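You operate a simulated robot arm through the tools that you are given. There is no shell and no other tool. Be economical: measure what you need, move in short steps, check, and stop when the job is done.

You run a simulated two-armed robot. Do the job below in one go: nothing can be reset, and whatever is moved stays where it is left.

TASK
Set the stop pin to the card's width and clamp walnut leaf 1 against it.
Fine: leaf on the matching board touching the pin, hold-down bar shut last; hurt and break nothing.
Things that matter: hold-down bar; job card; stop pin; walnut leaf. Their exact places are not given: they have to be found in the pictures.

Only the result counts: the job must be done as asked and must still hold three seconds after the hand-in. Knocking over, shifting, dropping, spilling or breaking anything else fails it.

THE ROBOT
Two 7-joint arms with two-finger grippers on one trunk, on a base that drives. Base frame: it is fixed to the floor where the robot stands at the start and does not move with it; the origin is under the middle of the robot, x ahead of it, y to its left, z up; the surface under the hand at the start is at about z = 920. Units: mm, rad, N and s.
The left shoulder is at the start at [41, 175, 1228], the right one opposite. With the tool pointing down near the work surface each hand reaches from about 220 to 840 mm from the robot's upright axis, wherever it stands, measured 20 degrees to its own side. Places, roughly: hold-down bar [700, -200, 1000]. Payload 2.94 kg a hand.
The TCP of each hand is the grasp point between the finger pads, 30 mm short of the fingertips. In the tool frame z runs along the fingers and y along their closing line. Largest opening 138 mm; the body of the gripper starts 109 mm behind the TCP.
Orientation is told as [roll, pitch, yaw] about the base's x, y, z axes, in that order, counted from this pose: with the fingers straight down and closing along the base's y, the tool's x points along the base's -x, its y along +y and its z along -z.

THE INTERFACE
- The arms move only by the tool arm_command. It takes "left_motion", "right_motion" or both (then of equal length, played together; a hand with none holds still); each is a list of rows, each an object (a shift or turn left out is 0, a gripper value left out holds the last) with "hand": the opening, from 0 (shut) to 1 (fully open); "delta_pos": the shift along the base's x, y, z in m, a list of three; "angular": the turn, a rotation vector about the base's x, y, z in rad, a list of three. In form: [{"hand": hand, "delta_pos": [tx, ty, tz], "angular": [rx, ry, rz]}, ...]. A call has 1 to 12 rows; each row shifts and turns the commanded pose from where the row before left it. Rows are played at 5 a second. More than 50 mm and 0.15 rad between two rows, or a gripper value outside its range, and nothing of the call is played. A pose out of reach is approached as far as the arm can. The call stops where the force on the tool passes 40 N (or 10 N more than at its start, if that is more) or the arm is blocked; 0.2 s more then pass. Each finger halts on what it meets, pressing with about 26 N; the grip force reading is that of the motor and also rises with nothing between the fingers. The clock runs only during rows and for 0.2 s after the last one: add rows that do not move to give the fingers time. The reply holds the time, the measured pose of the TCP, the force on the tool along the base axes, the opening and the grip force, in the units named above and with some noise, with the torque about the TCP (base axes, N m) and any sound that the robot's microphone picked up.
- Cameras (640 x 400 px; columns grow to the right, rows downward): "scene" is now at [100.5, 11.3, 1697.6]; the picture's right is [0.17, -0.99, -0.00], its down [-0.78, -0.13, -0.61] and it looks along [0.60, 0.10, -0.79] (base axes); focal length 295 px, centre (320, 200). "left" rides on the left gripper at [71, -19, -146] in its tool frame; the picture's right is [0.26, 0.96, 0.00], its down [-0.85, 0.23, -0.48] and it looks along [-0.46, 0.12, 0.88] (tool axes); focal length 280 px, centre (320, 200). "right" rides on the right gripper at [71, 19, -146] in its tool frame; the picture's right is [-0.26, 0.96, 0.00], its down [-0.85, -0.23, -0.48] and it looks along [-0.46, -0.13, 0.88] (tool axes); focal length 280 px, centre (320, 200).
- snapshot(camera): a new picture of that camera. It takes no simulated time.
- raise_lower(by): slides the trunk up (or, below 0, down) by that many mm; the arms and the scene camera ride with it, the base frame stays. It gives what a move gives, with no picture.
- roll_base(legs): drives the robot by 1 to 6 legs, each [ahead, turn to the left] in mm and rad, along the robot's own axes; the way and the turn of a leg run together, so that a leg with both is an arc; at most 1500 mm and 3.142 rad a leg. The arms and the cameras ride along, it lands a little off, and it stops where it bumps. It gives what a move gives.
- pan_tilt(pan, tilt): turns the head with the scene camera to pan (to the left, within 2.094 rad either way) and tilt (down, from -0.506 to 1.204), counted from straight ahead of the robot. It gives what a move gives.
- locate(camera, pixels): there is no depth. For up to 12 entries [column, row, z] of the newest picture of that camera ("zoom" is the newest enlarged one), the place [x, y] in the base frame at which the ray of that pixel passes the height z, good to about 2 mm. It takes no simulated time.
- enlarge(camera, box): a new picture of the part [left, top, right, bottom] of that camera's present view, enlarged. It takes no simulated time.
- sign_off(): hands the job in; it is judged then, once.

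Go step by step. Measure first, check grasps and placings, and put right what went wrong. The budget is 80 turns and 78 pictures, counting those below and the enlarged ones. Unless the task says otherwise, let go and move clear before handing in, and close with one line.

The tools are called after "Emit:" by a JSON object that holds its "method" and its "body". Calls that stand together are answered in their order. arm_command: Moves the arms, as the interface text tells. Its arguments: {"type":"object","properties":{"left_motion":{"type":"array","items":{"type":"object","properties":{"hand":{"type":"number"},"delta_pos":{"type":"array","items":{"type":"number"}},"angular":{"type":"array","items":{"type":"number"}}}}},"right_motion":{"type":"array","items":{"type":"object","properties":{"hand":{"type":"number"},"delta_pos":{"type":"array","items":{"type":"number"}},"angular":{"type":"array","items":{"type":"number"}}}}}},"required":[]} The other tools are called the same way: raise_lower (by) slides the trunk up or down; roll_base (legs) drives the base; pan_tilt (pan, tilt) turns the head that bears the scene camera; snapshot (camera) takes a picture; locate (camera, pixels) gives the place at which the rays of pixels pass given heights; enlarge (camera, box) takes an enlarged picture of a part of a camera's view; sign_off () hands the job in.

At the start:

```text
clock: 0.0
left_tool_pos: [574.8, 130.9, 1206.4]
left_tcp_rot: [0.001, 0.0, 0.001]
left_force: [-0.1, -0.2, 0.4]
left_moment: [0.01, 0.03, -0.01]
left_gripper_width: 138.0
left_grasp_force: 0.0
right_tool_pos: [534.1, -250.7, 1246.0]
right_tcp_rot: [0.003, -0.001, 0.0]
right_force: [-0.2, 0.3, -0.2]
right_moment: [0.0, -0.03, 0.03]
right_gripper_width: 137.8
right_grasp_force: 0.1
trunk travel left (down, up): [-400.0, 334.0]
robot x, y, heading: [-2.0, 2.2, 0.001]
head pan, tilt: [0.169, 0.913]
```

scene: 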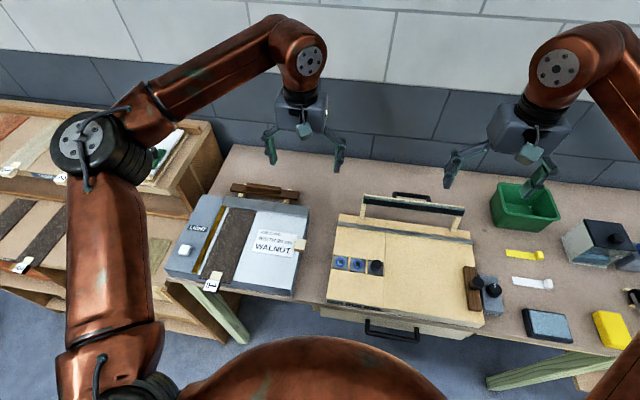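
right: 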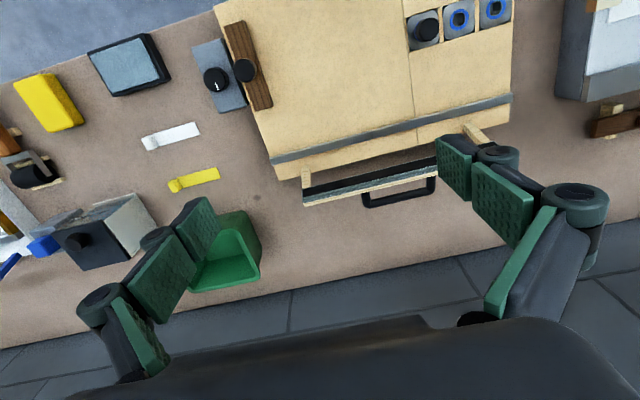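
left: 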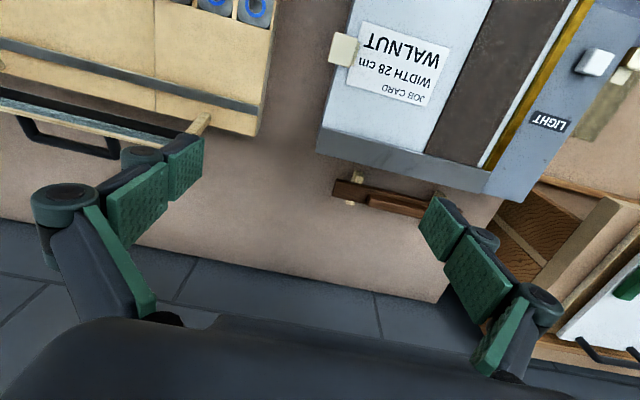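

The card in the left picture reads "WIDTH 28 cm, WALNUT"; the workpiece board with a pin/holes is in the scene centre. I'll enlarge these for detail.

Emit:
{"method": "enlarge", "body": {"camera": "scene", "box": [150, 170, 330, 310]}}

Emit:
{"method": "enlarge", "body": {"camera": "scene", "box": [310, 180, 530, 350]}}

Emit:
{"method": "enlarge", "body": {"camera": "left", "box": [310, 0, 640, 200]}}

Emit:
{"method": "enlarge", "body": {"camera": "scene", "box": [0, 90, 220, 300]}}

```text
2.86 times, centred on (240, 240) of scene
```

zoom: 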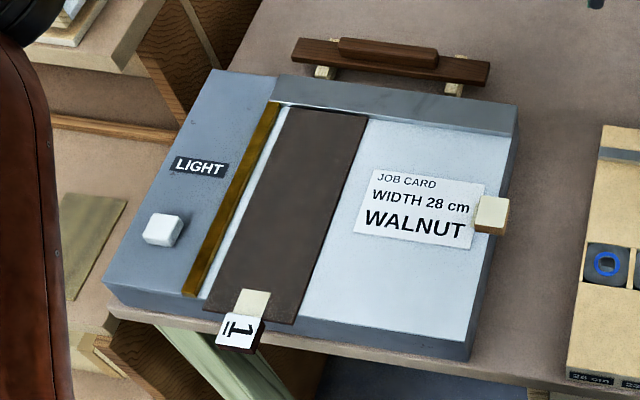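

```text
2.35 times, centred on (420, 265) of scene
```

zoom: 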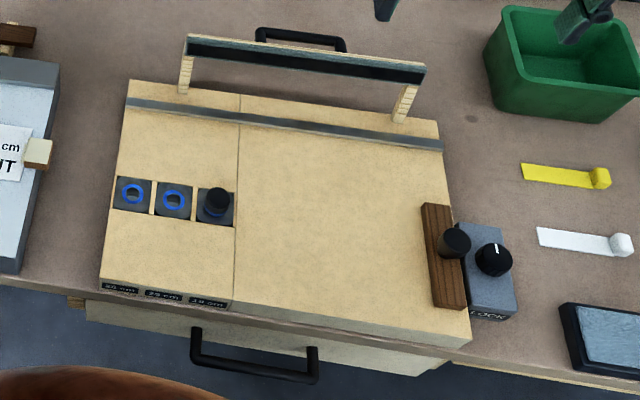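

```text
1.94 times, centred on (475, 100) of left
```

zoom: 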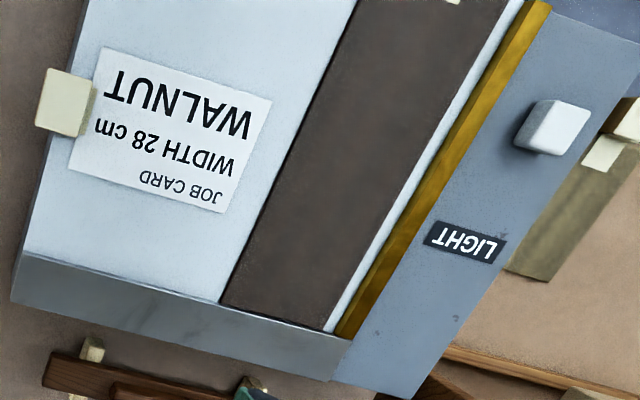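

```text
1.90 times, centred on (110, 195) of scene
```

zoom: 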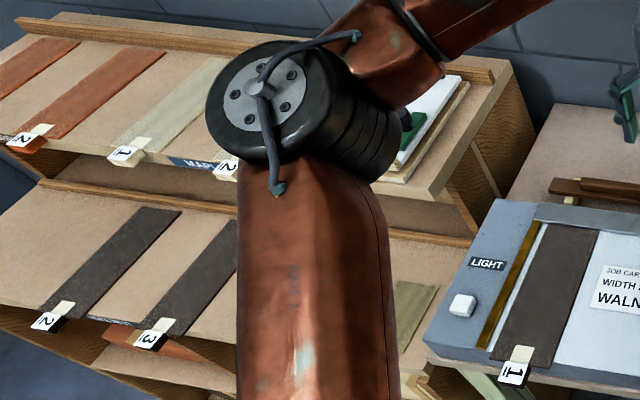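

Leaf 1 lies on the light table with a tab; the pin appears to be in the right hole of three. I'll zoom further and measure.

Emit:
{"method": "enlarge", "body": {"camera": "scene", "box": [325, 245, 405, 310]}}

Emit:
{"method": "enlarge", "body": {"camera": "right", "box": [180, 0, 530, 220]}}

Emit:
{"method": "locate", "body": {"camera": "scene", "pixels": [[340, 215, 950], [471, 232, 950], [484, 327, 950], [328, 302, 950], [340, 262, 950], [358, 264, 950], [376, 268, 970], [224, 207, 950], [256, 210, 950], [233, 282, 950], [203, 277, 950], [215, 283, 950]]}}

```text
6.15 times, centred on (365, 278) of scene
```

zoom: 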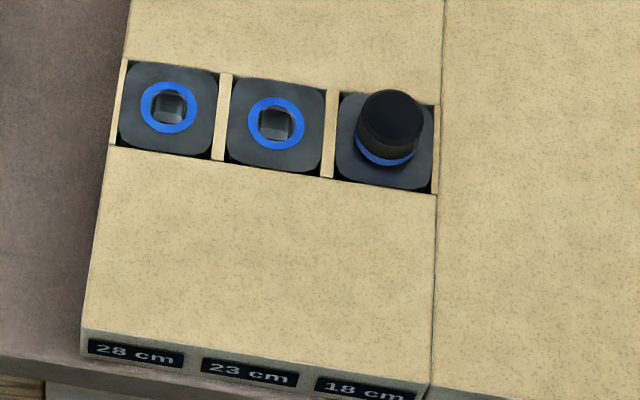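

```text
1.82 times, centred on (355, 110) of right
```

zoom: 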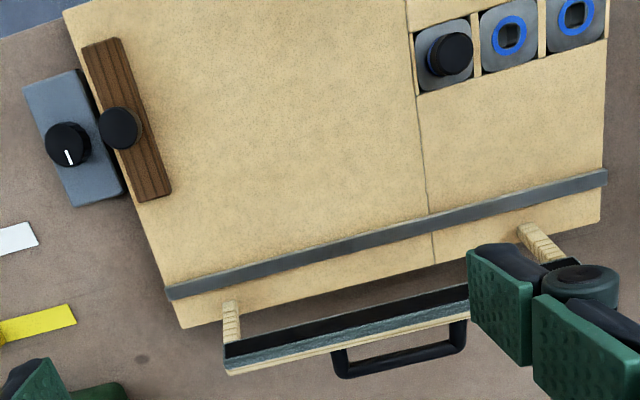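

```text
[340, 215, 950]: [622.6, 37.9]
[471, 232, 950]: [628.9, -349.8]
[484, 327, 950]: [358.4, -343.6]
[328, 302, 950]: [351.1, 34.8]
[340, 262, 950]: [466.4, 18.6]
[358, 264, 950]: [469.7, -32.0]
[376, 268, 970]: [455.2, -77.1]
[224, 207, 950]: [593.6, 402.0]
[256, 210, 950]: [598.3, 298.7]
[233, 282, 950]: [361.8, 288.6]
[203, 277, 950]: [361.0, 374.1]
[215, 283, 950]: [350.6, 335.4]
```

The rear plates are 28 / 23 / 18 cm, the pin is in the 18 hole. I'll bring both hand cameras nearer for close looks at the tab, lock knob and pin.

Emit:
{"method": "arm_command", "body": {"left_motion": [{"delta_pos": [-0.045, 0.03, 0]}, {"delta_pos": [-0.045, 0.03, 0]}, {"delta_pos": [-0.045, 0.03, 0]}, {"delta_pos": [-0.045, 0.03, 0]}, {"delta_pos": [-0.02, 0.03, 0]}], "right_motion": [{"delta_pos": [-0.045, 0.0, 0]}, {"delta_pos": [-0.045, 0.0, 0]}, {"delta_pos": [-0.045, 0.0, 0]}, {"delta_pos": [-0.025, 0.0, 0]}, {"delta_pos": [0, 0, -0.04]}]}}

Emit:
{"method": "snapshot", "body": {"camera": "left"}}

Emit:
{"method": "snapshot", "body": {"camera": "right"}}

Emit:
{"method": "snapshot", "body": {"camera": "scene"}}

```text
refused: row 1 steps farther than a row can; nothing moved
```

```text
68 pictures are left
```

left: 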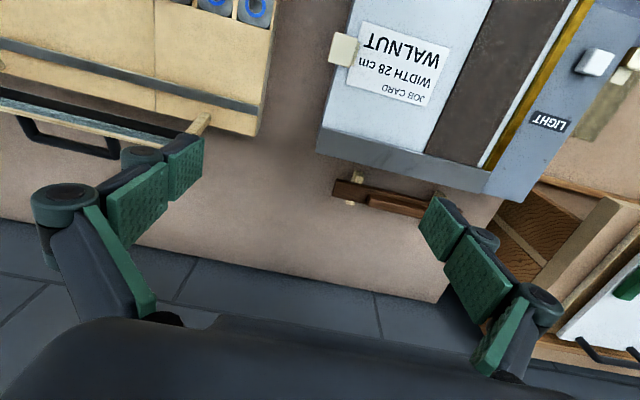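

```text
67 pictures are left
```

right: 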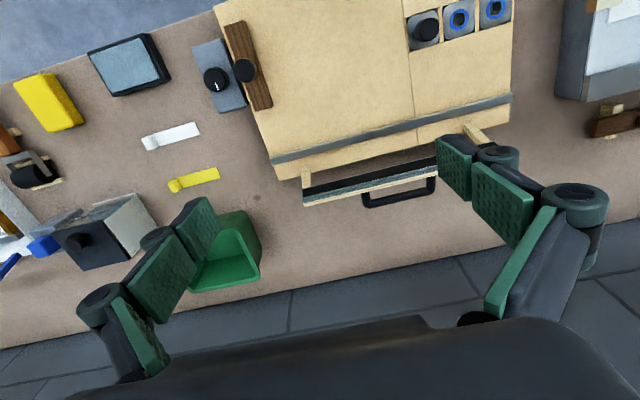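

```text
66 pictures are left
```

scene: 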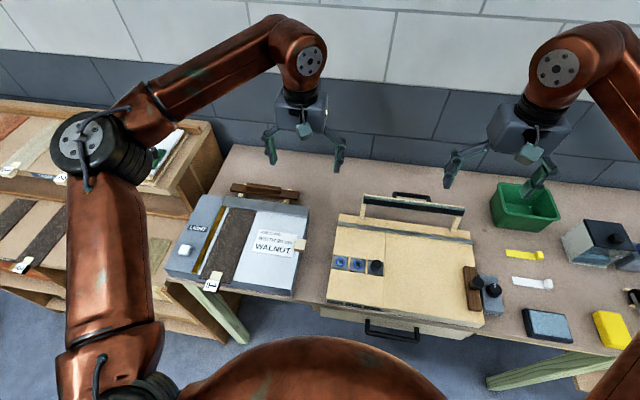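

The left row exceeded 50 mm, so nothing moved. I'll use smaller steps.

Emit:
{"method": "arm_command", "body": {"left_motion": [{"delta_pos": [-0.04, 0.025, 0]}, {"delta_pos": [-0.04, 0.025, 0]}, {"delta_pos": [-0.04, 0.025, 0]}, {"delta_pos": [-0.04, 0.025, 0]}, {"delta_pos": [-0.04, 0.025, 0]}, {"delta_pos": [0, 0, 0]}], "right_motion": [{"delta_pos": [-0.045, 0.0, 0]}, {"delta_pos": [-0.045, 0.0, 0]}, {"delta_pos": [-0.045, 0.0, 0]}, {"delta_pos": [-0.025, 0.0, 0]}, {"delta_pos": [0, 0, -0.04]}, {"delta_pos": [0, 0, 0]}]}}

Emit:
{"method": "snapshot", "body": {"camera": "left"}}

Emit:
{"method": "snapshot", "body": {"camera": "right"}}

```text
clock: 1.4
left_tool_pos: [374.6, 256.1, 1205.9]
left_tcp_rot: [0.0, 0.0, 0.001]
left_force: [0.4, 0.5, -0.9]
left_moment: [0.0, -0.02, 0.02]
left_gripper_width: 138.0
left_grasp_force: 0.0
right_tool_pos: [372.6, -249.9, 1206.4]
right_tcp_rot: [0.001, 0.0, -0.001]
right_force: [0.5, -0.2, 0.1]
right_moment: [-0.03, 0.01, 0.01]
right_gripper_width: 138.2
right_grasp_force: 0.0
trunk travel left (down, up): [-400.0, 334.0]
robot x, y, heading: [-5.6, 1.8, 0.001]
head pan, tilt: [0.169, 0.913]
```

```text
65 pictures are left
```

left: 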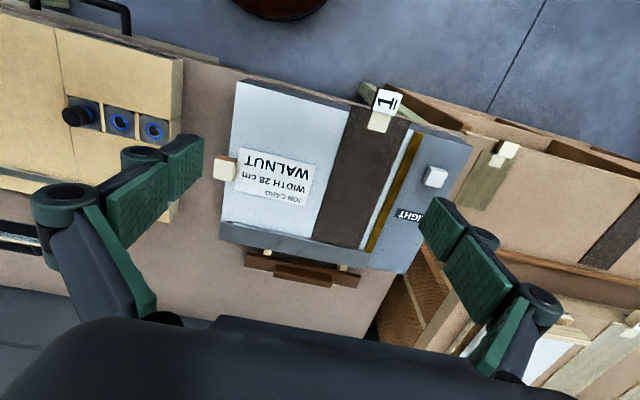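

```text
64 pictures are left
```

right: 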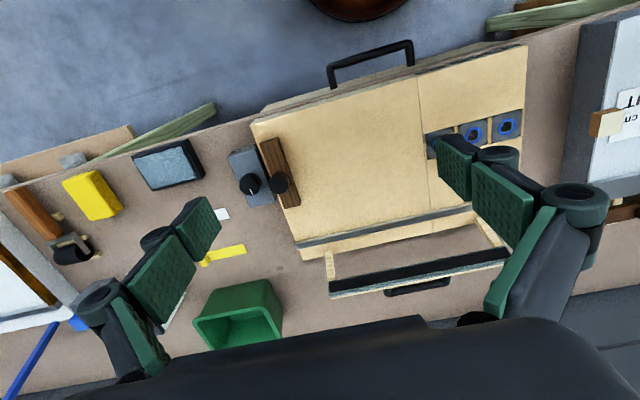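

Emit:
{"method": "enlarge", "body": {"camera": "right", "box": [210, 110, 340, 220]}}

Emit:
{"method": "enlarge", "body": {"camera": "left", "box": [310, 60, 470, 160]}}

Emit:
{"method": "enlarge", "body": {"camera": "left", "box": [40, 80, 200, 180]}}

Emit:
{"method": "enlarge", "body": {"camera": "right", "box": [240, 30, 540, 300]}}

```text
3.64 times, centred on (275, 165) of right
```

zoom: 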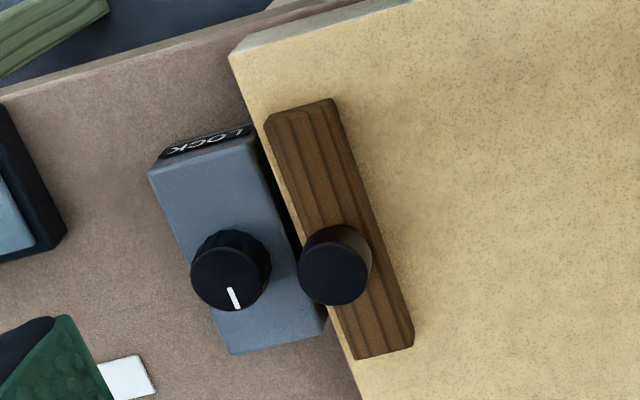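

```text
4.00 times, centred on (390, 110) of left
```

zoom: 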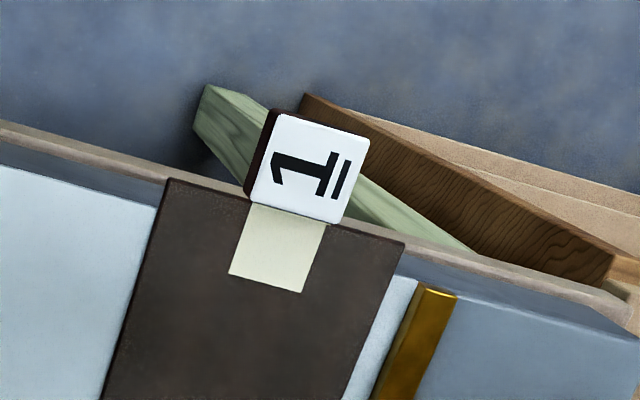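

```text
4.00 times, centred on (120, 130) of left
```

zoom: 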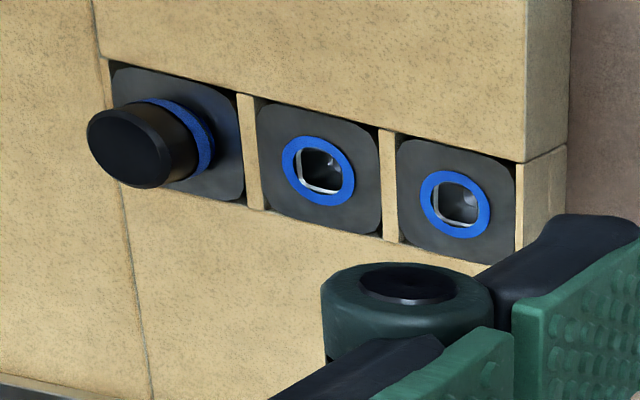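

```text
1.48 times, centred on (390, 165) of right
```

zoom: 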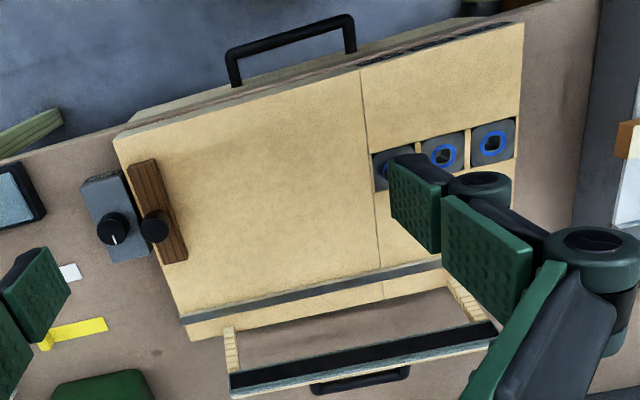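

The sockets look keyed (flattened openings). I'll triangulate the key points from two cameras.

Emit:
{"method": "locate", "body": {"camera": "scene", "pixels": [[376.4, 264.2, 960], [376.4, 264.2, 1000], [340.5, 262.7, 950], [340.5, 262.7, 990], [212, 285, 940], [212, 285, 980], [494.2, 289.8, 960], [494.2, 289.8, 1000], [477.6, 282.1, 960], [477.6, 282.1, 1000], [464.9, 208.9, 960], [464.9, 208.9, 1060]]}}

Emit:
{"method": "locate", "body": {"camera": "left", "pixels": [[72, 117, 960], [72, 117, 1000], [154, 131, 950], [154, 131, 990], [387, 102, 940], [387, 102, 980]]}}

Emit:
{"method": "locate", "body": {"camera": "right", "pixels": [[250.5, 184.2, 960], [250.5, 184.2, 1000], [278.8, 183.6, 960], [278.8, 183.6, 1000], [330, 285, 960], [330, 285, 1060], [507, 125, 950], [507, 125, 990]]}}

```text
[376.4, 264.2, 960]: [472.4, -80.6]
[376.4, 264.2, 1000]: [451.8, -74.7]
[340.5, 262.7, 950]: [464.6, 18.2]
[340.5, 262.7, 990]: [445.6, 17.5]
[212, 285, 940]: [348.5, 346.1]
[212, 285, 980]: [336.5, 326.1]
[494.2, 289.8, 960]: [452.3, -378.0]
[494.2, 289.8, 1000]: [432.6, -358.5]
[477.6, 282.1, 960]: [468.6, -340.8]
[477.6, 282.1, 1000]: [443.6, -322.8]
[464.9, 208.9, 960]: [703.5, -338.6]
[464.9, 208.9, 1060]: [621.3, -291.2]
```

```text
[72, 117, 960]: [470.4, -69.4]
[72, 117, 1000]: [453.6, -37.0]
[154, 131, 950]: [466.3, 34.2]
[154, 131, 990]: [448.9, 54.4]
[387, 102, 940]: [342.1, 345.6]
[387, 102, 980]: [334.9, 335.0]
```

```text
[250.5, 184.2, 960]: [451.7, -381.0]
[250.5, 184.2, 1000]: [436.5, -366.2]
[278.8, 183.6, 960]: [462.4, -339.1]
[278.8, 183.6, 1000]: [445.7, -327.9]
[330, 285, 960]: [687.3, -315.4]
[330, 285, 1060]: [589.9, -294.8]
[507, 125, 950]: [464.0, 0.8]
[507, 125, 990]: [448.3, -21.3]
```

Board top is about z=920, sockets at x≈479 (28 cm socket y≈18, pin y≈-83). I'll go closer with both hand cameras to the lock area and the tab.

Emit:
{"method": "arm_command", "body": {"left_motion": [{"delta_pos": [-0.02, 0.02, -0.035]}, {"delta_pos": [-0.02, 0.02, -0.035]}, {"delta_pos": [-0.02, 0.02, -0.035]}, {"delta_pos": [-0.01, 0.02, -0.035]}, {"delta_pos": [0, 0, -0.035]}, {"delta_pos": [0, 0, 0]}], "right_motion": [{"delta_pos": [0.01, -0.025, -0.035]}, {"delta_pos": [0.01, -0.025, -0.035]}, {"delta_pos": [0.01, -0.025, -0.035]}, {"delta_pos": [0, -0.02, -0.035]}, {"delta_pos": [0, 0, -0.035]}, {"delta_pos": [0, 0, 0]}]}}

Emit:
{"method": "snapshot", "body": {"camera": "left"}}

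Emit:
{"method": "snapshot", "body": {"camera": "right"}}

Emit:
{"method": "snapshot", "body": {"camera": "scene"}}

```text
clock: 2.8
left_tool_pos: [303.5, 333.5, 1030.3]
left_tcp_rot: [-0.002, -0.003, -0.001]
left_force: [0.9, 0.0, 1.4]
left_moment: [0.01, -0.02, -0.03]
left_gripper_width: 137.9
left_grasp_force: 0.1
right_tool_pos: [402.5, -344.9, 1030.5]
right_tcp_rot: [0.001, -0.002, -0.001]
right_force: [-0.6, 0.7, 0.7]
right_moment: [-0.03, -0.01, -0.02]
right_gripper_width: 137.9
right_grasp_force: 0.1
trunk travel left (down, up): [-400.0, 334.0]
robot x, y, heading: [0.0, 1.3, 0.003]
head pan, tilt: [0.169, 0.913]
```

```text
59 pictures are left
```

left: 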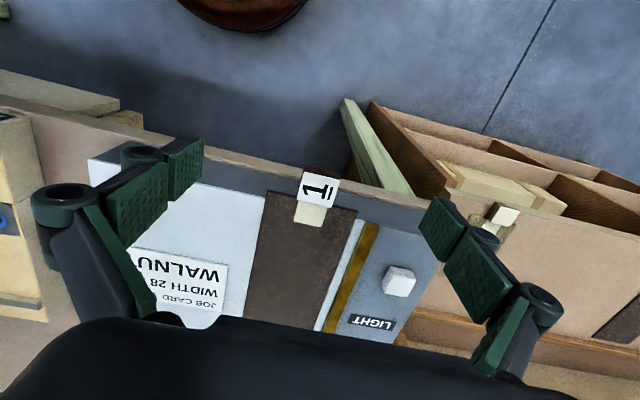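

```text
58 pictures are left
```

right: 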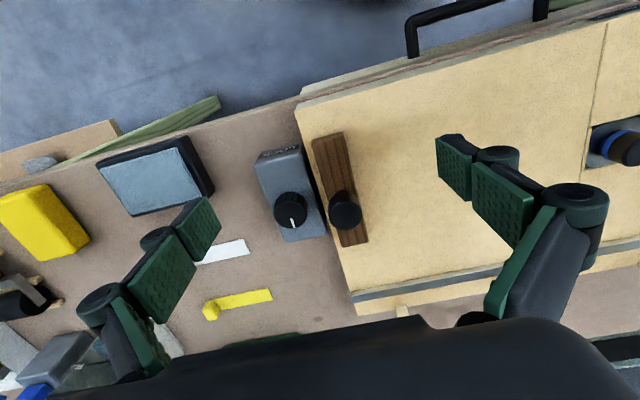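

```text
57 pictures are left
```

scene: 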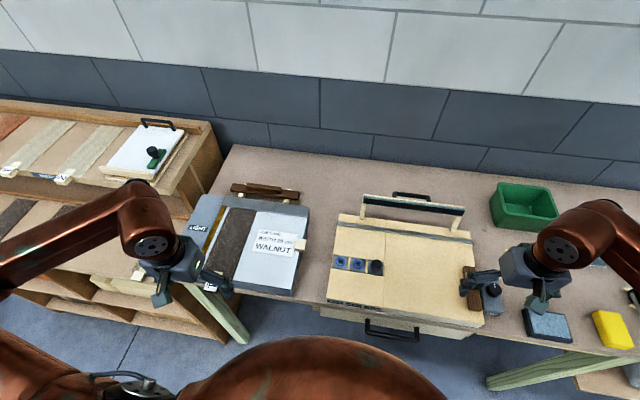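

Emit:
{"method": "enlarge", "body": {"camera": "scene", "box": [0, 90, 220, 230]}}

Emit:
{"method": "enlarge", "body": {"camera": "left", "box": [260, 150, 380, 230]}}

Emit:
{"method": "enlarge", "body": {"camera": "right", "box": [240, 120, 400, 260]}}

Emit:
{"method": "enlarge", "body": {"camera": "scene", "box": [320, 180, 490, 350]}}

```text
2.86 times, centred on (110, 160) of scene
```

zoom: 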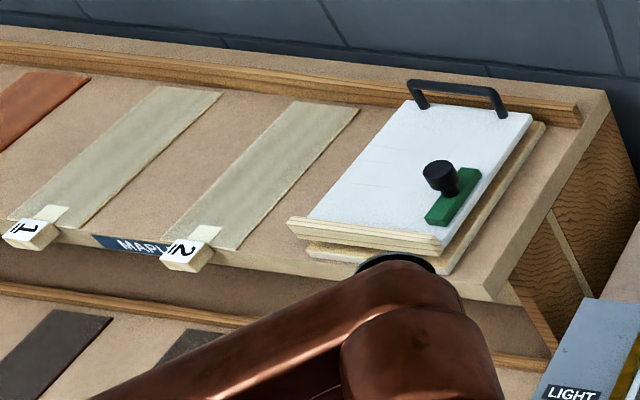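

```text
5.00 times, centred on (320, 190) of left
```

zoom: 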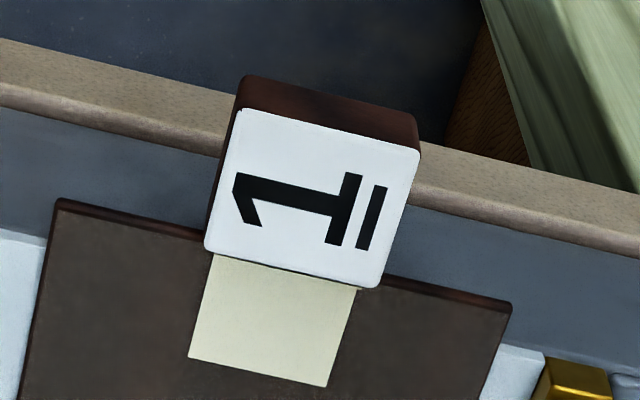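

```text
2.86 times, centred on (320, 190) of right
```

zoom: 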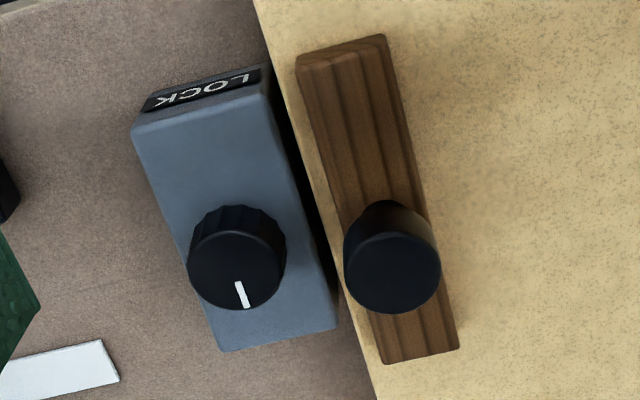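

```text
2.35 times, centred on (405, 265) of scene
```

zoom: 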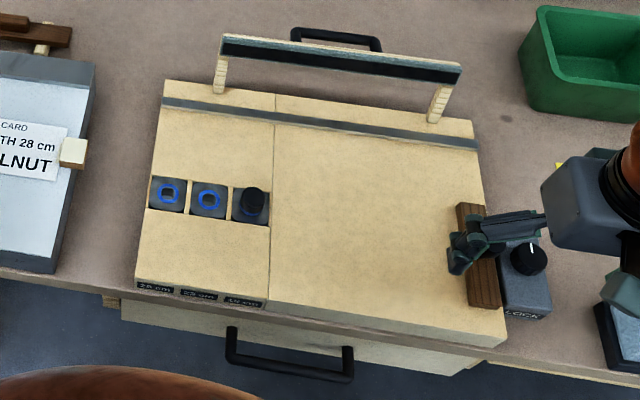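

The tab is a block overhanging the leaf's front edge; no other walnut "1". Now look closely at the sockets and pin with the right camera.

Emit:
{"method": "arm_command", "body": {"right_motion": [{"delta_pos": [0.005, 0.048, 0]}, {"delta_pos": [0.005, 0.048, 0]}, {"delta_pos": [0.005, 0.048, 0]}, {"delta_pos": [0.005, 0.048, 0]}, {"delta_pos": [0.005, 0.048, 0]}, {"delta_pos": [0.005, 0.048, 0]}, {"delta_pos": [0.0, 0.03, 0]}, {"delta_pos": [0, 0, 0]}]}}

Emit:
{"method": "snapshot", "body": {"camera": "right"}}

Emit:
{"method": "enlarge", "body": {"camera": "right", "box": [210, 120, 430, 260]}}

```text
clock: 4.6
left_tool_pos: [305.1, 334.0, 1030.1]
left_tcp_rot: [0.001, 0.001, 0.0]
left_force: [-0.4, -0.6, 0.4]
left_moment: [0.02, -0.02, 0.02]
left_gripper_width: 137.8
left_grasp_force: 0.0
right_tool_pos: [432.8, -26.2, 1031.3]
right_tcp_rot: [0.002, 0.001, -0.001]
right_force: [-1.2, -0.3, 0.2]
right_moment: [0.03, 0.02, 0.01]
right_gripper_width: 138.0
right_grasp_force: 0.1
trunk travel left (down, up): [-400.0, 334.0]
robot x, y, heading: [-1.5, -0.2, -0.002]
head pan, tilt: [0.169, 0.913]
```

```text
52 pictures are left
```

right: 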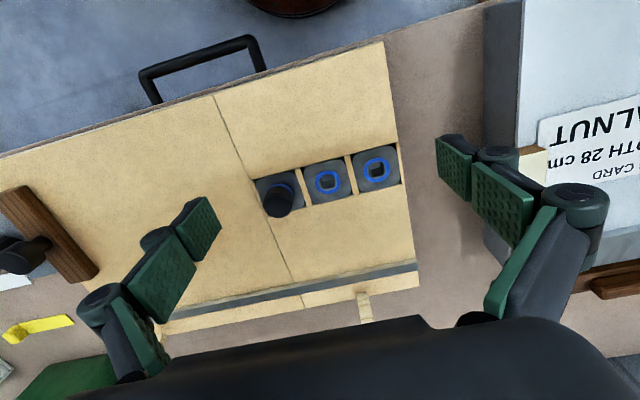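

```text
2.86 times, centred on (320, 190) of right
```

zoom: 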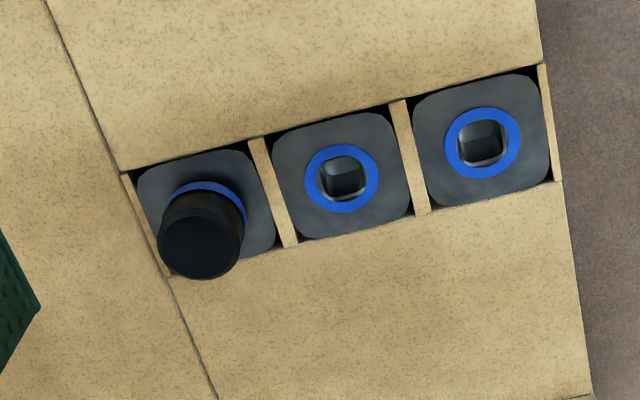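

Emit:
{"method": "locate", "body": {"camera": "zoom", "pixels": [[482, 142, 920], [341, 179, 920], [206, 215, 920], [200, 243, 940], [200, 243, 950], [200, 243, 960], [165, 245, 940], [240, 240, 940], [540, 70, 920], [48, 0, 920], [170, 278, 920]]}}

Emit:
{"method": "locate", "body": {"camera": "right", "pixels": [[384, 42, 920], [419, 285, 920], [416, 262, 920], [160, 320, 920], [20, 185, 925], [98, 275, 925], [385, 50, 900], [518, 147, 925]]}}

Emit:
{"method": "locate", "body": {"camera": "scene", "pixels": [[341, 263, 920], [376.4, 263, 940], [376.4, 263, 950], [376.4, 263, 960], [363.5, 214, 920], [469, 232, 920]]}}

```text
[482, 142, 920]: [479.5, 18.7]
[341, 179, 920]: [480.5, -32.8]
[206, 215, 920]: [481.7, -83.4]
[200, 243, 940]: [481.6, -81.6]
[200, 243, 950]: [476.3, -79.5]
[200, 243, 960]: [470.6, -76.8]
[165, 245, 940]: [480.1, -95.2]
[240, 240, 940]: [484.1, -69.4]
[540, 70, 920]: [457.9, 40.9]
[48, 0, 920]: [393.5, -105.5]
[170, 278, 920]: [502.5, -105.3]
```

```text
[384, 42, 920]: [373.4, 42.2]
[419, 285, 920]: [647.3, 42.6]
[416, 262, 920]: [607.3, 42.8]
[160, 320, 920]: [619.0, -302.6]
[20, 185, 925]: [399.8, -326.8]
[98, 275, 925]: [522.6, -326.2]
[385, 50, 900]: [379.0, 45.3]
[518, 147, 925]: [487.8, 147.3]
```

```text
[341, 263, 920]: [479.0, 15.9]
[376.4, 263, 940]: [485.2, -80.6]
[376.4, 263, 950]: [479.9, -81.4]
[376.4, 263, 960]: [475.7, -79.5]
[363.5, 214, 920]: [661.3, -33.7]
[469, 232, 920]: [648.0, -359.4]
```

Sockets: 28 cm at (480, 18.5), 18 cm at (481, -83), pitch 51 mm; knob top about z=942. Move right hand over the pin and go down with a half-open gripper.

Emit:
{"method": "arm_command", "body": {"right_motion": [{"hand": 0.45, "delta_pos": [0.024, -0.028, 0]}, {"delta_pos": [0.0242, -0.0283, 0]}, {"delta_pos": [0, 0, -0.03]}, {"delta_pos": [0, 0, -0.03]}, {"delta_pos": [0, 0, -0.0165]}, {}, {}]}}

Emit:
{"method": "enlarge", "body": {"camera": "right", "box": [160, 100, 480, 300]}}

Emit:
{"method": "enlarge", "body": {"camera": "scene", "box": [320, 200, 480, 300]}}

```text
clock: 6.2
left_tool_pos: [305.0, 334.9, 1030.4]
left_tcp_rot: [-0.001, 0.002, 0.0]
left_force: [-0.1, 0.0, -0.4]
left_moment: [0.01, 0.01, -0.01]
left_gripper_width: 137.9
left_grasp_force: 0.1
right_tool_pos: [482.4, -83.0, 954.2]
right_tcp_rot: [0.001, 0.001, 0.001]
right_force: [1.1, -0.5, 0.1]
right_moment: [0.0, -0.01, -0.01]
right_gripper_width: 62.1
right_grasp_force: 0.0
trunk travel left (down, up): [-400.0, 334.0]
robot x, y, heading: [3.3, 0.5, -0.0]
head pan, tilt: [0.169, 0.913]
```

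```text
2.00 times, centred on (320, 200) of right
```

zoom: 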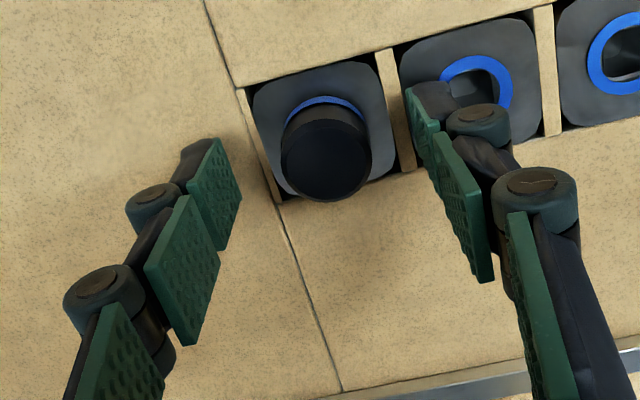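

```text
4.00 times, centred on (400, 250) of scene
```

zoom: 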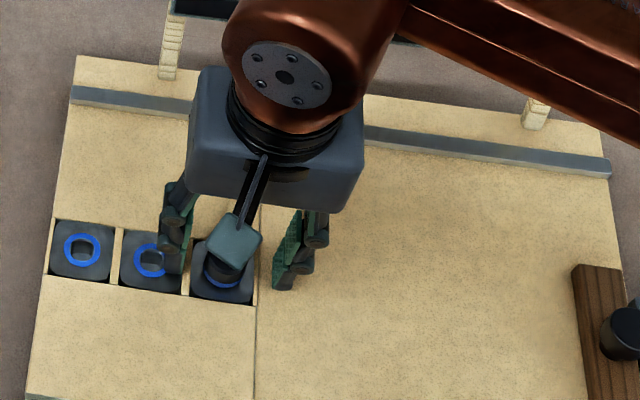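

Emit:
{"method": "locate", "body": {"camera": "right", "pixels": [[323, 180, 942], [323, 180, 950], [323, 180, 960]]}}

Emit:
{"method": "arm_command", "body": {"right_motion": [{"hand": 0.0}, {}, {}, {}, {}]}}

```text
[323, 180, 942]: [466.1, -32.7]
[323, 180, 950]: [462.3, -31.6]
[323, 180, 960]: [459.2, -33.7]
```

```text
clock: 7.4
left_tool_pos: [304.1, 336.0, 1029.4]
left_tcp_rot: [-0.002, 0.0, 0.001]
left_force: [0.5, 0.4, -0.1]
left_moment: [-0.01, 0.01, -0.01]
left_gripper_width: 137.9
left_grasp_force: 0.0
right_tool_pos: [480.9, -83.1, 953.3]
right_tcp_rot: [0.001, 0.0, 0.0]
right_force: [0.3, 6.9, -0.4]
right_moment: [0.21, -0.01, -0.02]
right_gripper_width: 26.7
right_grasp_force: 26.0
trunk travel left (down, up): [-400.0, 334.0]
robot x, y, heading: [-3.3, -1.4, -0.001]
head pan, tilt: [0.169, 0.913]
```

Gripped at 26.7 mm with a 6.9 N side load; relieve by a small +y shift and lift a bit.

Emit:
{"method": "arm_command", "body": {"right_motion": [{"delta_pos": [0, 0.001, 0]}, {"delta_pos": [0, 0, 0.003]}, {"delta_pos": [0, 0, 0.003]}, {"delta_pos": [0, 0, 0.004]}, {}]}}

```text
clock: 8.6
left_tool_pos: [304.1, 335.4, 1029.5]
left_tcp_rot: [0.001, -0.001, 0.001]
left_force: [-0.4, -0.5, 0.3]
left_moment: [0.02, -0.03, -0.04]
left_gripper_width: 138.1
left_grasp_force: 0.0
right_tool_pos: [481.3, -83.4, 964.7]
right_tcp_rot: [0.001, -0.001, -0.002]
right_force: [-0.8, 1.0, -1.0]
right_moment: [0.04, 0.03, -0.01]
right_gripper_width: 26.5
right_grasp_force: 25.8
trunk travel left (down, up): [-400.0, 334.0]
robot x, y, heading: [-0.8, 0.7, -0.005]
head pan, tilt: [0.169, 0.913]
```

The pin lifts freely (force ~1 N). Raise it further and look.

Emit:
{"method": "arm_command", "body": {"right_motion": [{"delta_pos": [0, 0, 0.03]}, {"delta_pos": [0, 0, 0.03]}, {"delta_pos": [0, 0, 0.02]}, {}]}}

Emit:
{"method": "snapshot", "body": {"camera": "right"}}

Emit:
{"method": "enlarge", "body": {"camera": "scene", "box": [320, 200, 480, 300]}}

```text
clock: 9.6
left_tool_pos: [303.3, 335.4, 1030.1]
left_tcp_rot: [-0.001, -0.002, 0.0]
left_force: [0.3, -0.5, 0.7]
left_moment: [0.0, -0.01, -0.01]
left_gripper_width: 138.0
left_grasp_force: 0.1
right_tool_pos: [481.2, -82.5, 1043.2]
right_tcp_rot: [0.001, -0.001, -0.002]
right_force: [0.1, -1.0, -0.6]
right_moment: [0.0, -0.02, 0.02]
right_gripper_width: 26.7
right_grasp_force: 26.0
trunk travel left (down, up): [-400.0, 334.0]
robot x, y, heading: [3.4, 1.4, -0.004]
head pan, tilt: [0.169, 0.913]
```

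```text
48 pictures are left
```

right: 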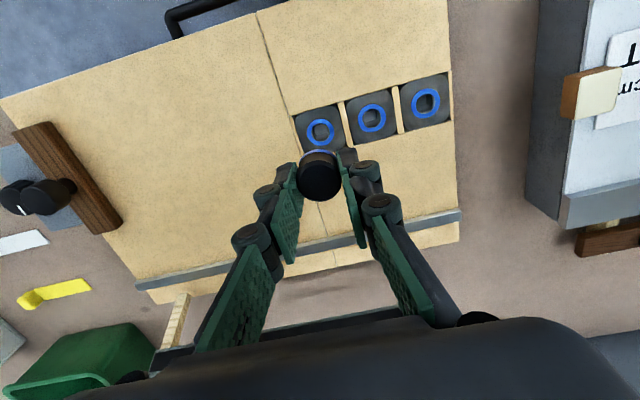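

```text
4.00 times, centred on (400, 250) of scene
```

zoom: 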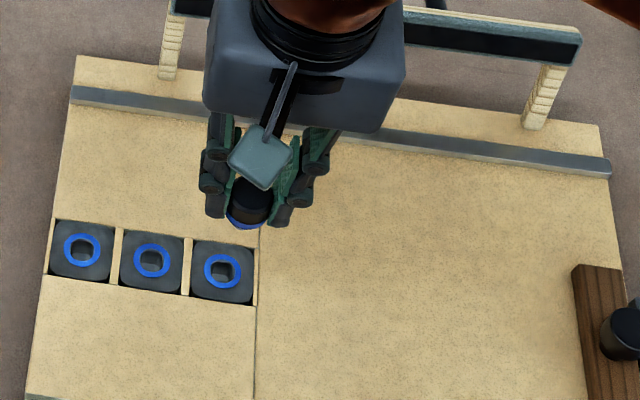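

Pin is out and the three sockets are alike. Measure socket spacing once more before moving over.

Emit:
{"method": "enlarge", "body": {"camera": "right", "box": [280, 60, 480, 185]}}

Emit:
{"method": "locate", "body": {"camera": "right", "pixels": [[426, 102, 920], [372, 118, 920], [320, 133, 920]]}}

```text
3.20 times, centred on (380, 122) of right
```

zoom: 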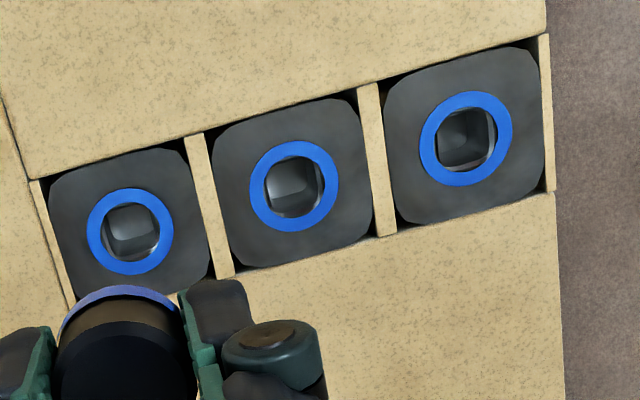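

```text
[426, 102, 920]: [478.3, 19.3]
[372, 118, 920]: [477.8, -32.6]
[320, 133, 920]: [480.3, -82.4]
```

Emit:
{"method": "locate", "body": {"camera": "zoom", "pixels": [[465.5, 138.5, 920], [294, 186, 920], [130, 231, 920]]}}

```text
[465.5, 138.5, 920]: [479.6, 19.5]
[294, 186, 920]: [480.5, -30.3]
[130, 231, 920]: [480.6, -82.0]
```

Socket offset from pin home is about (-1, +102). Shift there and descend gently.

Emit:
{"method": "arm_command", "body": {"right_motion": [{"delta_pos": [-0.0005, 0.034, 0]}, {"delta_pos": [-0.0005, 0.034, 0]}, {"delta_pos": [0, 0.034, 0]}, {"delta_pos": [0, 0, -0.03]}, {"delta_pos": [0, 0, -0.01]}, {}]}}

Emit:
{"method": "snapshot", "body": {"camera": "right"}}

Emit:
{"method": "enlarge", "body": {"camera": "scene", "box": [310, 220, 406, 280]}}

```text
clock: 11.0
left_tool_pos: [303.9, 334.7, 1030.3]
left_tcp_rot: [-0.001, 0.0, 0.0]
left_force: [-0.1, 0.7, -0.4]
left_moment: [0.01, 0.0, -0.02]
left_gripper_width: 137.9
left_grasp_force: 0.1
right_tool_pos: [479.5, 20.8, 1002.6]
right_tcp_rot: [0.002, -0.001, 0.0]
right_force: [0.4, -0.2, -0.7]
right_moment: [0.01, 0.03, 0.01]
right_gripper_width: 26.5
right_grasp_force: 25.7
trunk travel left (down, up): [-400.0, 334.0]
robot x, y, heading: [-1.4, -3.6, 0.003]
head pan, tilt: [0.169, 0.913]
```

```text
45 pictures are left
```

right: 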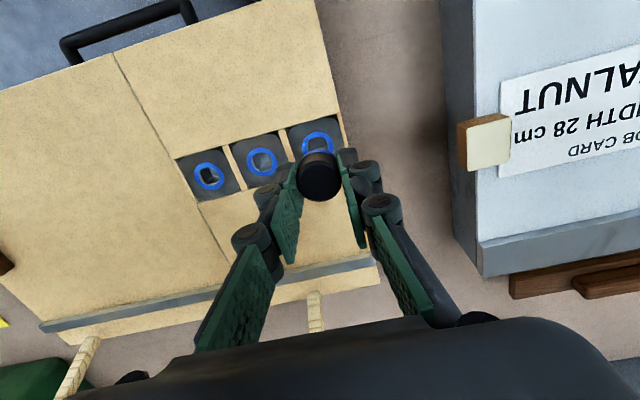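

```text
6.67 times, centred on (358, 250) of scene
```

zoom: 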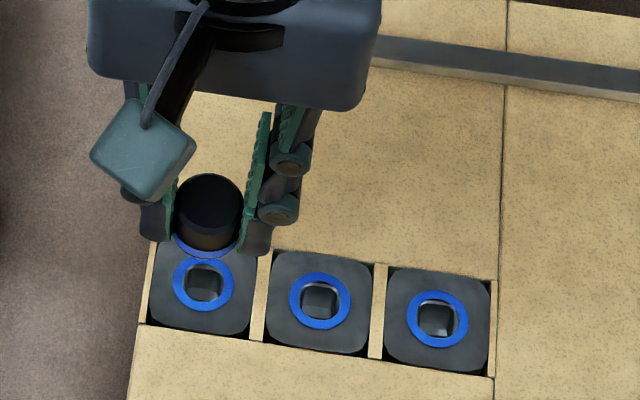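

Emit:
{"method": "arm_command", "body": {"right_motion": [{"delta_pos": [0, 0, -0.015]}, {"delta_pos": [0, 0, -0.01]}, {"delta_pos": [0, 0, -0.005]}, {"delta_pos": [0, 0, -0.004]}, {}]}}

```text
clock: 12.2
left_tool_pos: [304.3, 335.3, 1028.5]
left_tcp_rot: [0.0, 0.0, -0.001]
left_force: [0.5, -0.2, -0.3]
left_moment: [0.01, -0.01, -0.02]
left_gripper_width: 137.9
left_grasp_force: 0.1
right_tool_pos: [478.7, 20.0, 969.6]
right_tcp_rot: [0.002, 0.0, -0.001]
right_force: [-0.7, 0.4, 0.1]
right_moment: [0.01, 0.0, 0.01]
right_gripper_width: 26.2
right_grasp_force: 25.7
trunk travel left (down, up): [-400.0, 334.0]
robot x, y, heading: [-2.6, -2.8, -0.002]
head pan, tilt: [0.169, 0.913]
```

Emit:
{"method": "arm_command", "body": {"right_motion": [{"delta_pos": [0, 0, -0.004]}, {"delta_pos": [0, 0, -0.004]}, {"delta_pos": [0, 0, -0.003]}, {"delta_pos": [0, 0, -0.002]}, {}]}}

```text
clock: 13.4
left_tool_pos: [304.3, 334.8, 1030.0]
left_tcp_rot: [0.0, 0.0, 0.0]
left_force: [0.4, 0.6, -0.9]
left_moment: [-0.01, 0.0, -0.02]
left_gripper_width: 138.1
left_grasp_force: 0.0
right_tool_pos: [478.5, 19.6, 956.5]
right_tcp_rot: [0.0, -0.001, -0.001]
right_force: [-0.1, 0.5, -0.6]
right_moment: [0.0, -0.01, 0.02]
right_gripper_width: 26.5
right_grasp_force: 25.9
trunk travel left (down, up): [-400.0, 334.0]
robot x, y, heading: [1.0, -0.4, 0.002]
head pan, tilt: [0.169, 0.913]
```

Emit:
{"method": "arm_command", "body": {"right_motion": [{"delta_pos": [0, 0, -0.001]}, {"delta_pos": [0, 0, -0.001]}, {"delta_pos": [0, 0, -0.001]}, {}]}}

Emit:
{"method": "enlarge", "body": {"camera": "right", "box": [220, 100, 420, 225]}}

```text
clock: 14.4
left_tool_pos: [305.0, 333.9, 1029.6]
left_tcp_rot: [0.0, 0.001, -0.001]
left_force: [0.6, 0.0, 0.1]
left_moment: [0.01, -0.04, 0.0]
left_gripper_width: 138.2
left_grasp_force: 0.2
right_tool_pos: [479.6, 18.5, 953.4]
right_tcp_rot: [0.0, 0.0, -0.002]
right_force: [5.4, -3.6, 3.0]
right_moment: [-0.13, -0.19, 0.02]
right_gripper_width: 26.4
right_grasp_force: 26.3
trunk travel left (down, up): [-400.0, 334.0]
robot x, y, heading: [1.9, -1.1, -0.003]
head pan, tilt: [0.169, 0.913]
```

```text
3.20 times, centred on (320, 162) of right
```

zoom: 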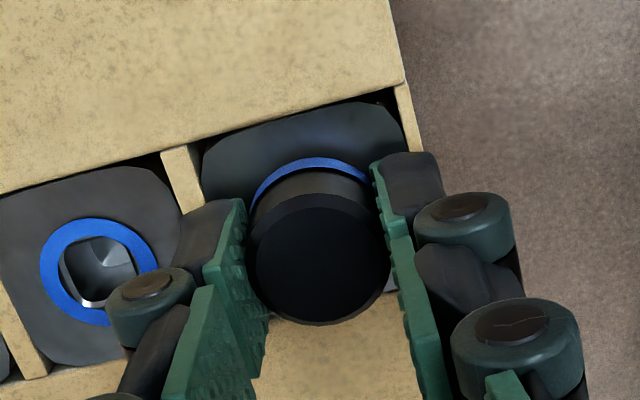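

Lateral loads (5.4, -3.6 N) show the shank is engaging; ease that way and push slightly further.

Emit:
{"method": "arm_command", "body": {"right_motion": [{"delta_pos": [0.0008, -0.0006, 0]}, {}, {"delta_pos": [0, 0, -0.001]}, {"delta_pos": [0, 0, -0.001]}, {}]}}

```text
clock: 15.6
left_tool_pos: [304.6, 334.6, 1030.2]
left_tcp_rot: [-0.001, -0.001, 0.0]
left_force: [-0.9, 0.0, 0.5]
left_moment: [0.0, 0.01, -0.01]
left_gripper_width: 137.9
left_grasp_force: 0.2
right_tool_pos: [480.2, 17.6, 952.8]
right_tcp_rot: [0.003, -0.001, -0.001]
right_force: [4.7, -5.5, 22.8]
right_moment: [-0.17, -0.09, 0.01]
right_gripper_width: 26.8
right_grasp_force: 25.8
trunk travel left (down, up): [-400.0, 334.0]
robot x, y, heading: [1.3, -2.4, 0.0]
head pan, tilt: [0.169, 0.913]
```

It bottoms out at the original seated height (952.8 vs 953.3). Relax, release slowly, lift and check.

Emit:
{"method": "arm_command", "body": {"right_motion": [{"delta_pos": [0.0005, -0.0005, 0.001]}, {"hand": 0.4}, {}, {}, {}, {"delta_pos": [0, 0, 0.03]}, {"delta_pos": [0, 0, 0.04]}, {"delta_pos": [0, 0, 0.03]}, {}]}}

Emit:
{"method": "snapshot", "body": {"camera": "right"}}

Emit:
{"method": "enlarge", "body": {"camera": "scene", "box": [310, 220, 406, 280]}}

Emit:
{"method": "enlarge", "body": {"camera": "right", "box": [220, 60, 420, 185]}}

```text
clock: 17.6
left_tool_pos: [304.6, 335.4, 1029.2]
left_tcp_rot: [0.001, -0.001, 0.001]
left_force: [0.0, 0.7, 0.2]
left_moment: [0.0, -0.02, -0.01]
left_gripper_width: 138.0
left_grasp_force: 0.2
right_tool_pos: [480.9, 18.6, 1051.4]
right_tcp_rot: [0.001, 0.001, -0.002]
right_force: [0.5, 0.1, 0.0]
right_moment: [0.01, 0.03, 0.0]
right_gripper_width: 55.4
right_grasp_force: 0.1
trunk travel left (down, up): [-400.0, 334.0]
robot x, y, heading: [-1.2, 2.9, -0.001]
head pan, tilt: [0.169, 0.913]
```

```text
42 pictures are left
```

right: 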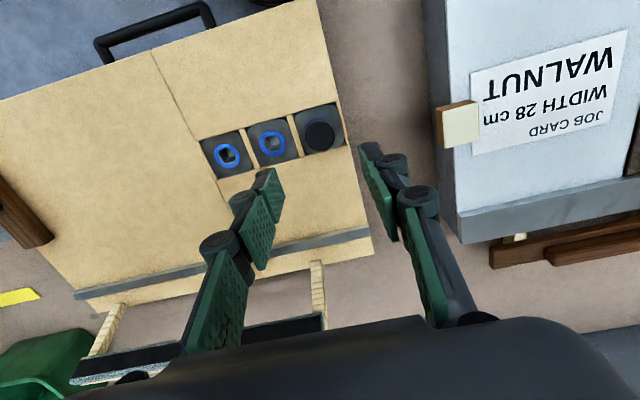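

```text
6.67 times, centred on (358, 250) of scene
```

zoom: 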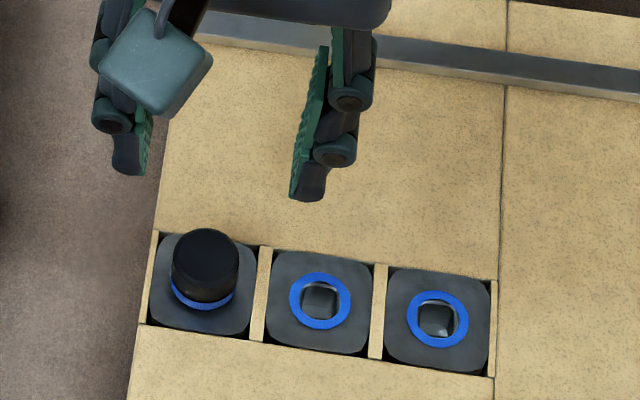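

```text
3.20 times, centred on (320, 122) of right
```

zoom: 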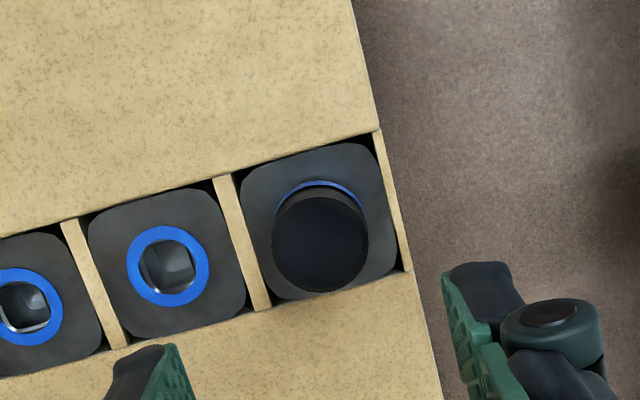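

The pin is seated in the 28 cm socket (same knob-to-plate offset as before, ~4 px in the scene). Now measure the leaf and tab in the left picture.

Emit:
{"method": "locate", "body": {"camera": "left", "pixels": [[304, 171.6, 940], [339.6, 180, 940], [331.6, 207.6, 940], [297, 199.6, 940], [318, 189.7, 940], [318, 189.7, 920], [318, 189.7, 980], [268, 190, 930], [358.4, 211, 930], [244, 315, 930], [315, 331, 930]]}}

Emit:
{"method": "arm_command", "body": {"left_motion": [{"delta_pos": [0, 0.04, 0.03]}, {"delta_pos": [0, 0.04, 0.03]}, {"delta_pos": [0, 0.04, 0.03]}, {}], "right_motion": [{"delta_pos": [0, -0.04, 0.03]}, {"delta_pos": [0, -0.04, 0.03]}, {"delta_pos": [-0.03, -0.04, 0.01]}, {"delta_pos": [-0.03, -0.04, 0.0]}]}}

Emit:
{"method": "snapshot", "body": {"camera": "left"}}

Emit:
{"method": "enlarge", "body": {"camera": "scene", "box": [160, 180, 320, 300]}}

```text
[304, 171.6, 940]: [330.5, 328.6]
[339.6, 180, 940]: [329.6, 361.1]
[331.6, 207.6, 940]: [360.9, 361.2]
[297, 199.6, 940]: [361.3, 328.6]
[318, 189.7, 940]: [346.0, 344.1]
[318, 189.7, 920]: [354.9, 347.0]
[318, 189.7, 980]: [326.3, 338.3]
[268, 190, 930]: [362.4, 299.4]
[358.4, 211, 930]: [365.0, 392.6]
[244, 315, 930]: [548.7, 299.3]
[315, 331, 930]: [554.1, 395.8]
```

```text
refused: row 3 steps farther than a row can; nothing moved
```

```text
39 pictures are left
```

left: 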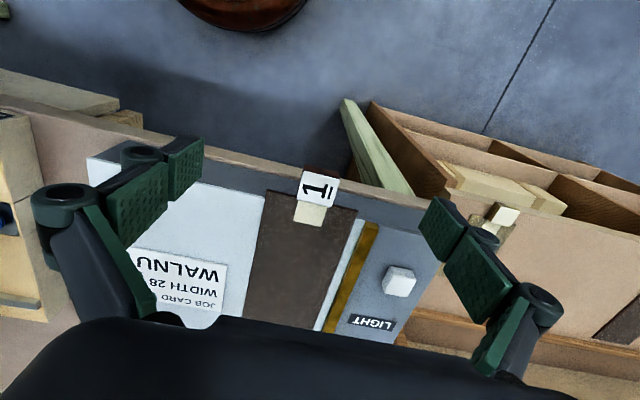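

```text
3.33 times, centred on (240, 240) of scene
```

zoom: 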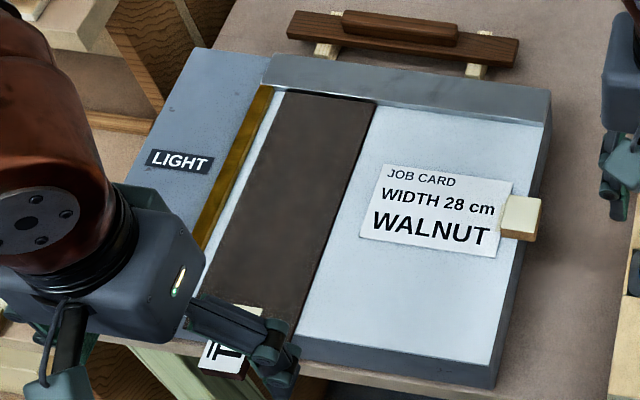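

Triangulation gives tab top z≈951 at (340, 342), leaf edge aligned to axes, leaf front edge x≈355. I'll get the leaf's back corners, and light table/bench edges, and move the right hand aside.

Emit:
{"method": "locate", "body": {"camera": "zoom", "pixels": [[285, 93, 945], [376, 103, 945], [495, 388, 945], [300, 338, 945], [270, 63, 945], [550, 125, 945]]}}

Emit:
{"method": "arm_command", "body": {"right_motion": [{"delta_pos": [0, -0.04, 0.02]}, {"delta_pos": [0, -0.04, 0.02]}, {"delta_pos": [-0.02, -0.04, 0.01]}, {"delta_pos": [-0.02, -0.04, 0.01]}, {"delta_pos": [-0.02, -0.04, 0.0]}, {"delta_pos": [-0.02, -0.04, 0.0]}, {"delta_pos": [-0.02, -0.04, 0.0]}]}}

Emit:
{"method": "enlarge", "body": {"camera": "scene", "box": [320, 170, 500, 350]}}

Emit:
{"method": "locate", "body": {"camera": "left", "pixels": [[200, 148, 900], [200, 152, 880], [420, 197, 945], [420, 207, 945], [120, 170, 945]]}}

```text
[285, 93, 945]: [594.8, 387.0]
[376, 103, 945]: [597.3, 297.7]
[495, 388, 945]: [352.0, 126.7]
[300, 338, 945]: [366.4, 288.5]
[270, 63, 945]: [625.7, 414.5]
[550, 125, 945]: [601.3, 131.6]
```

```text
clock: 19.2
left_tool_pos: [303.2, 334.3, 1030.7]
left_tcp_rot: [0.0, -0.001, 0.0]
left_force: [-0.8, 0.3, 0.1]
left_moment: [0.05, -0.03, 0.0]
left_gripper_width: 137.9
left_grasp_force: 0.1
right_tool_pos: [379.5, -262.6, 1112.1]
right_tcp_rot: [0.003, 0.0, 0.001]
right_force: [-0.4, -1.0, 0.0]
right_moment: [0.05, -0.05, -0.01]
right_gripper_width: 55.2
right_grasp_force: 0.1
trunk travel left (down, up): [-400.0, 334.0]
robot x, y, heading: [-1.8, 1.3, 0.0]
head pan, tilt: [0.169, 0.913]
```

```text
2.22 times, centred on (410, 260) of scene
```

zoom: 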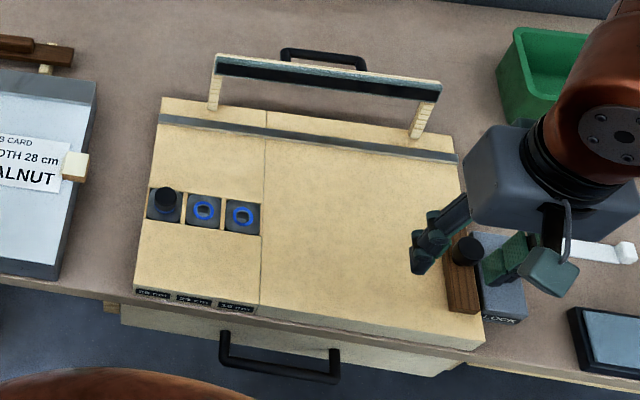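

```text
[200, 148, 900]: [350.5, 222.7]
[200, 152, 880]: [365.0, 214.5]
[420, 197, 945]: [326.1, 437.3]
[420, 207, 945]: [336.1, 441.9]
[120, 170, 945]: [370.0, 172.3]
```

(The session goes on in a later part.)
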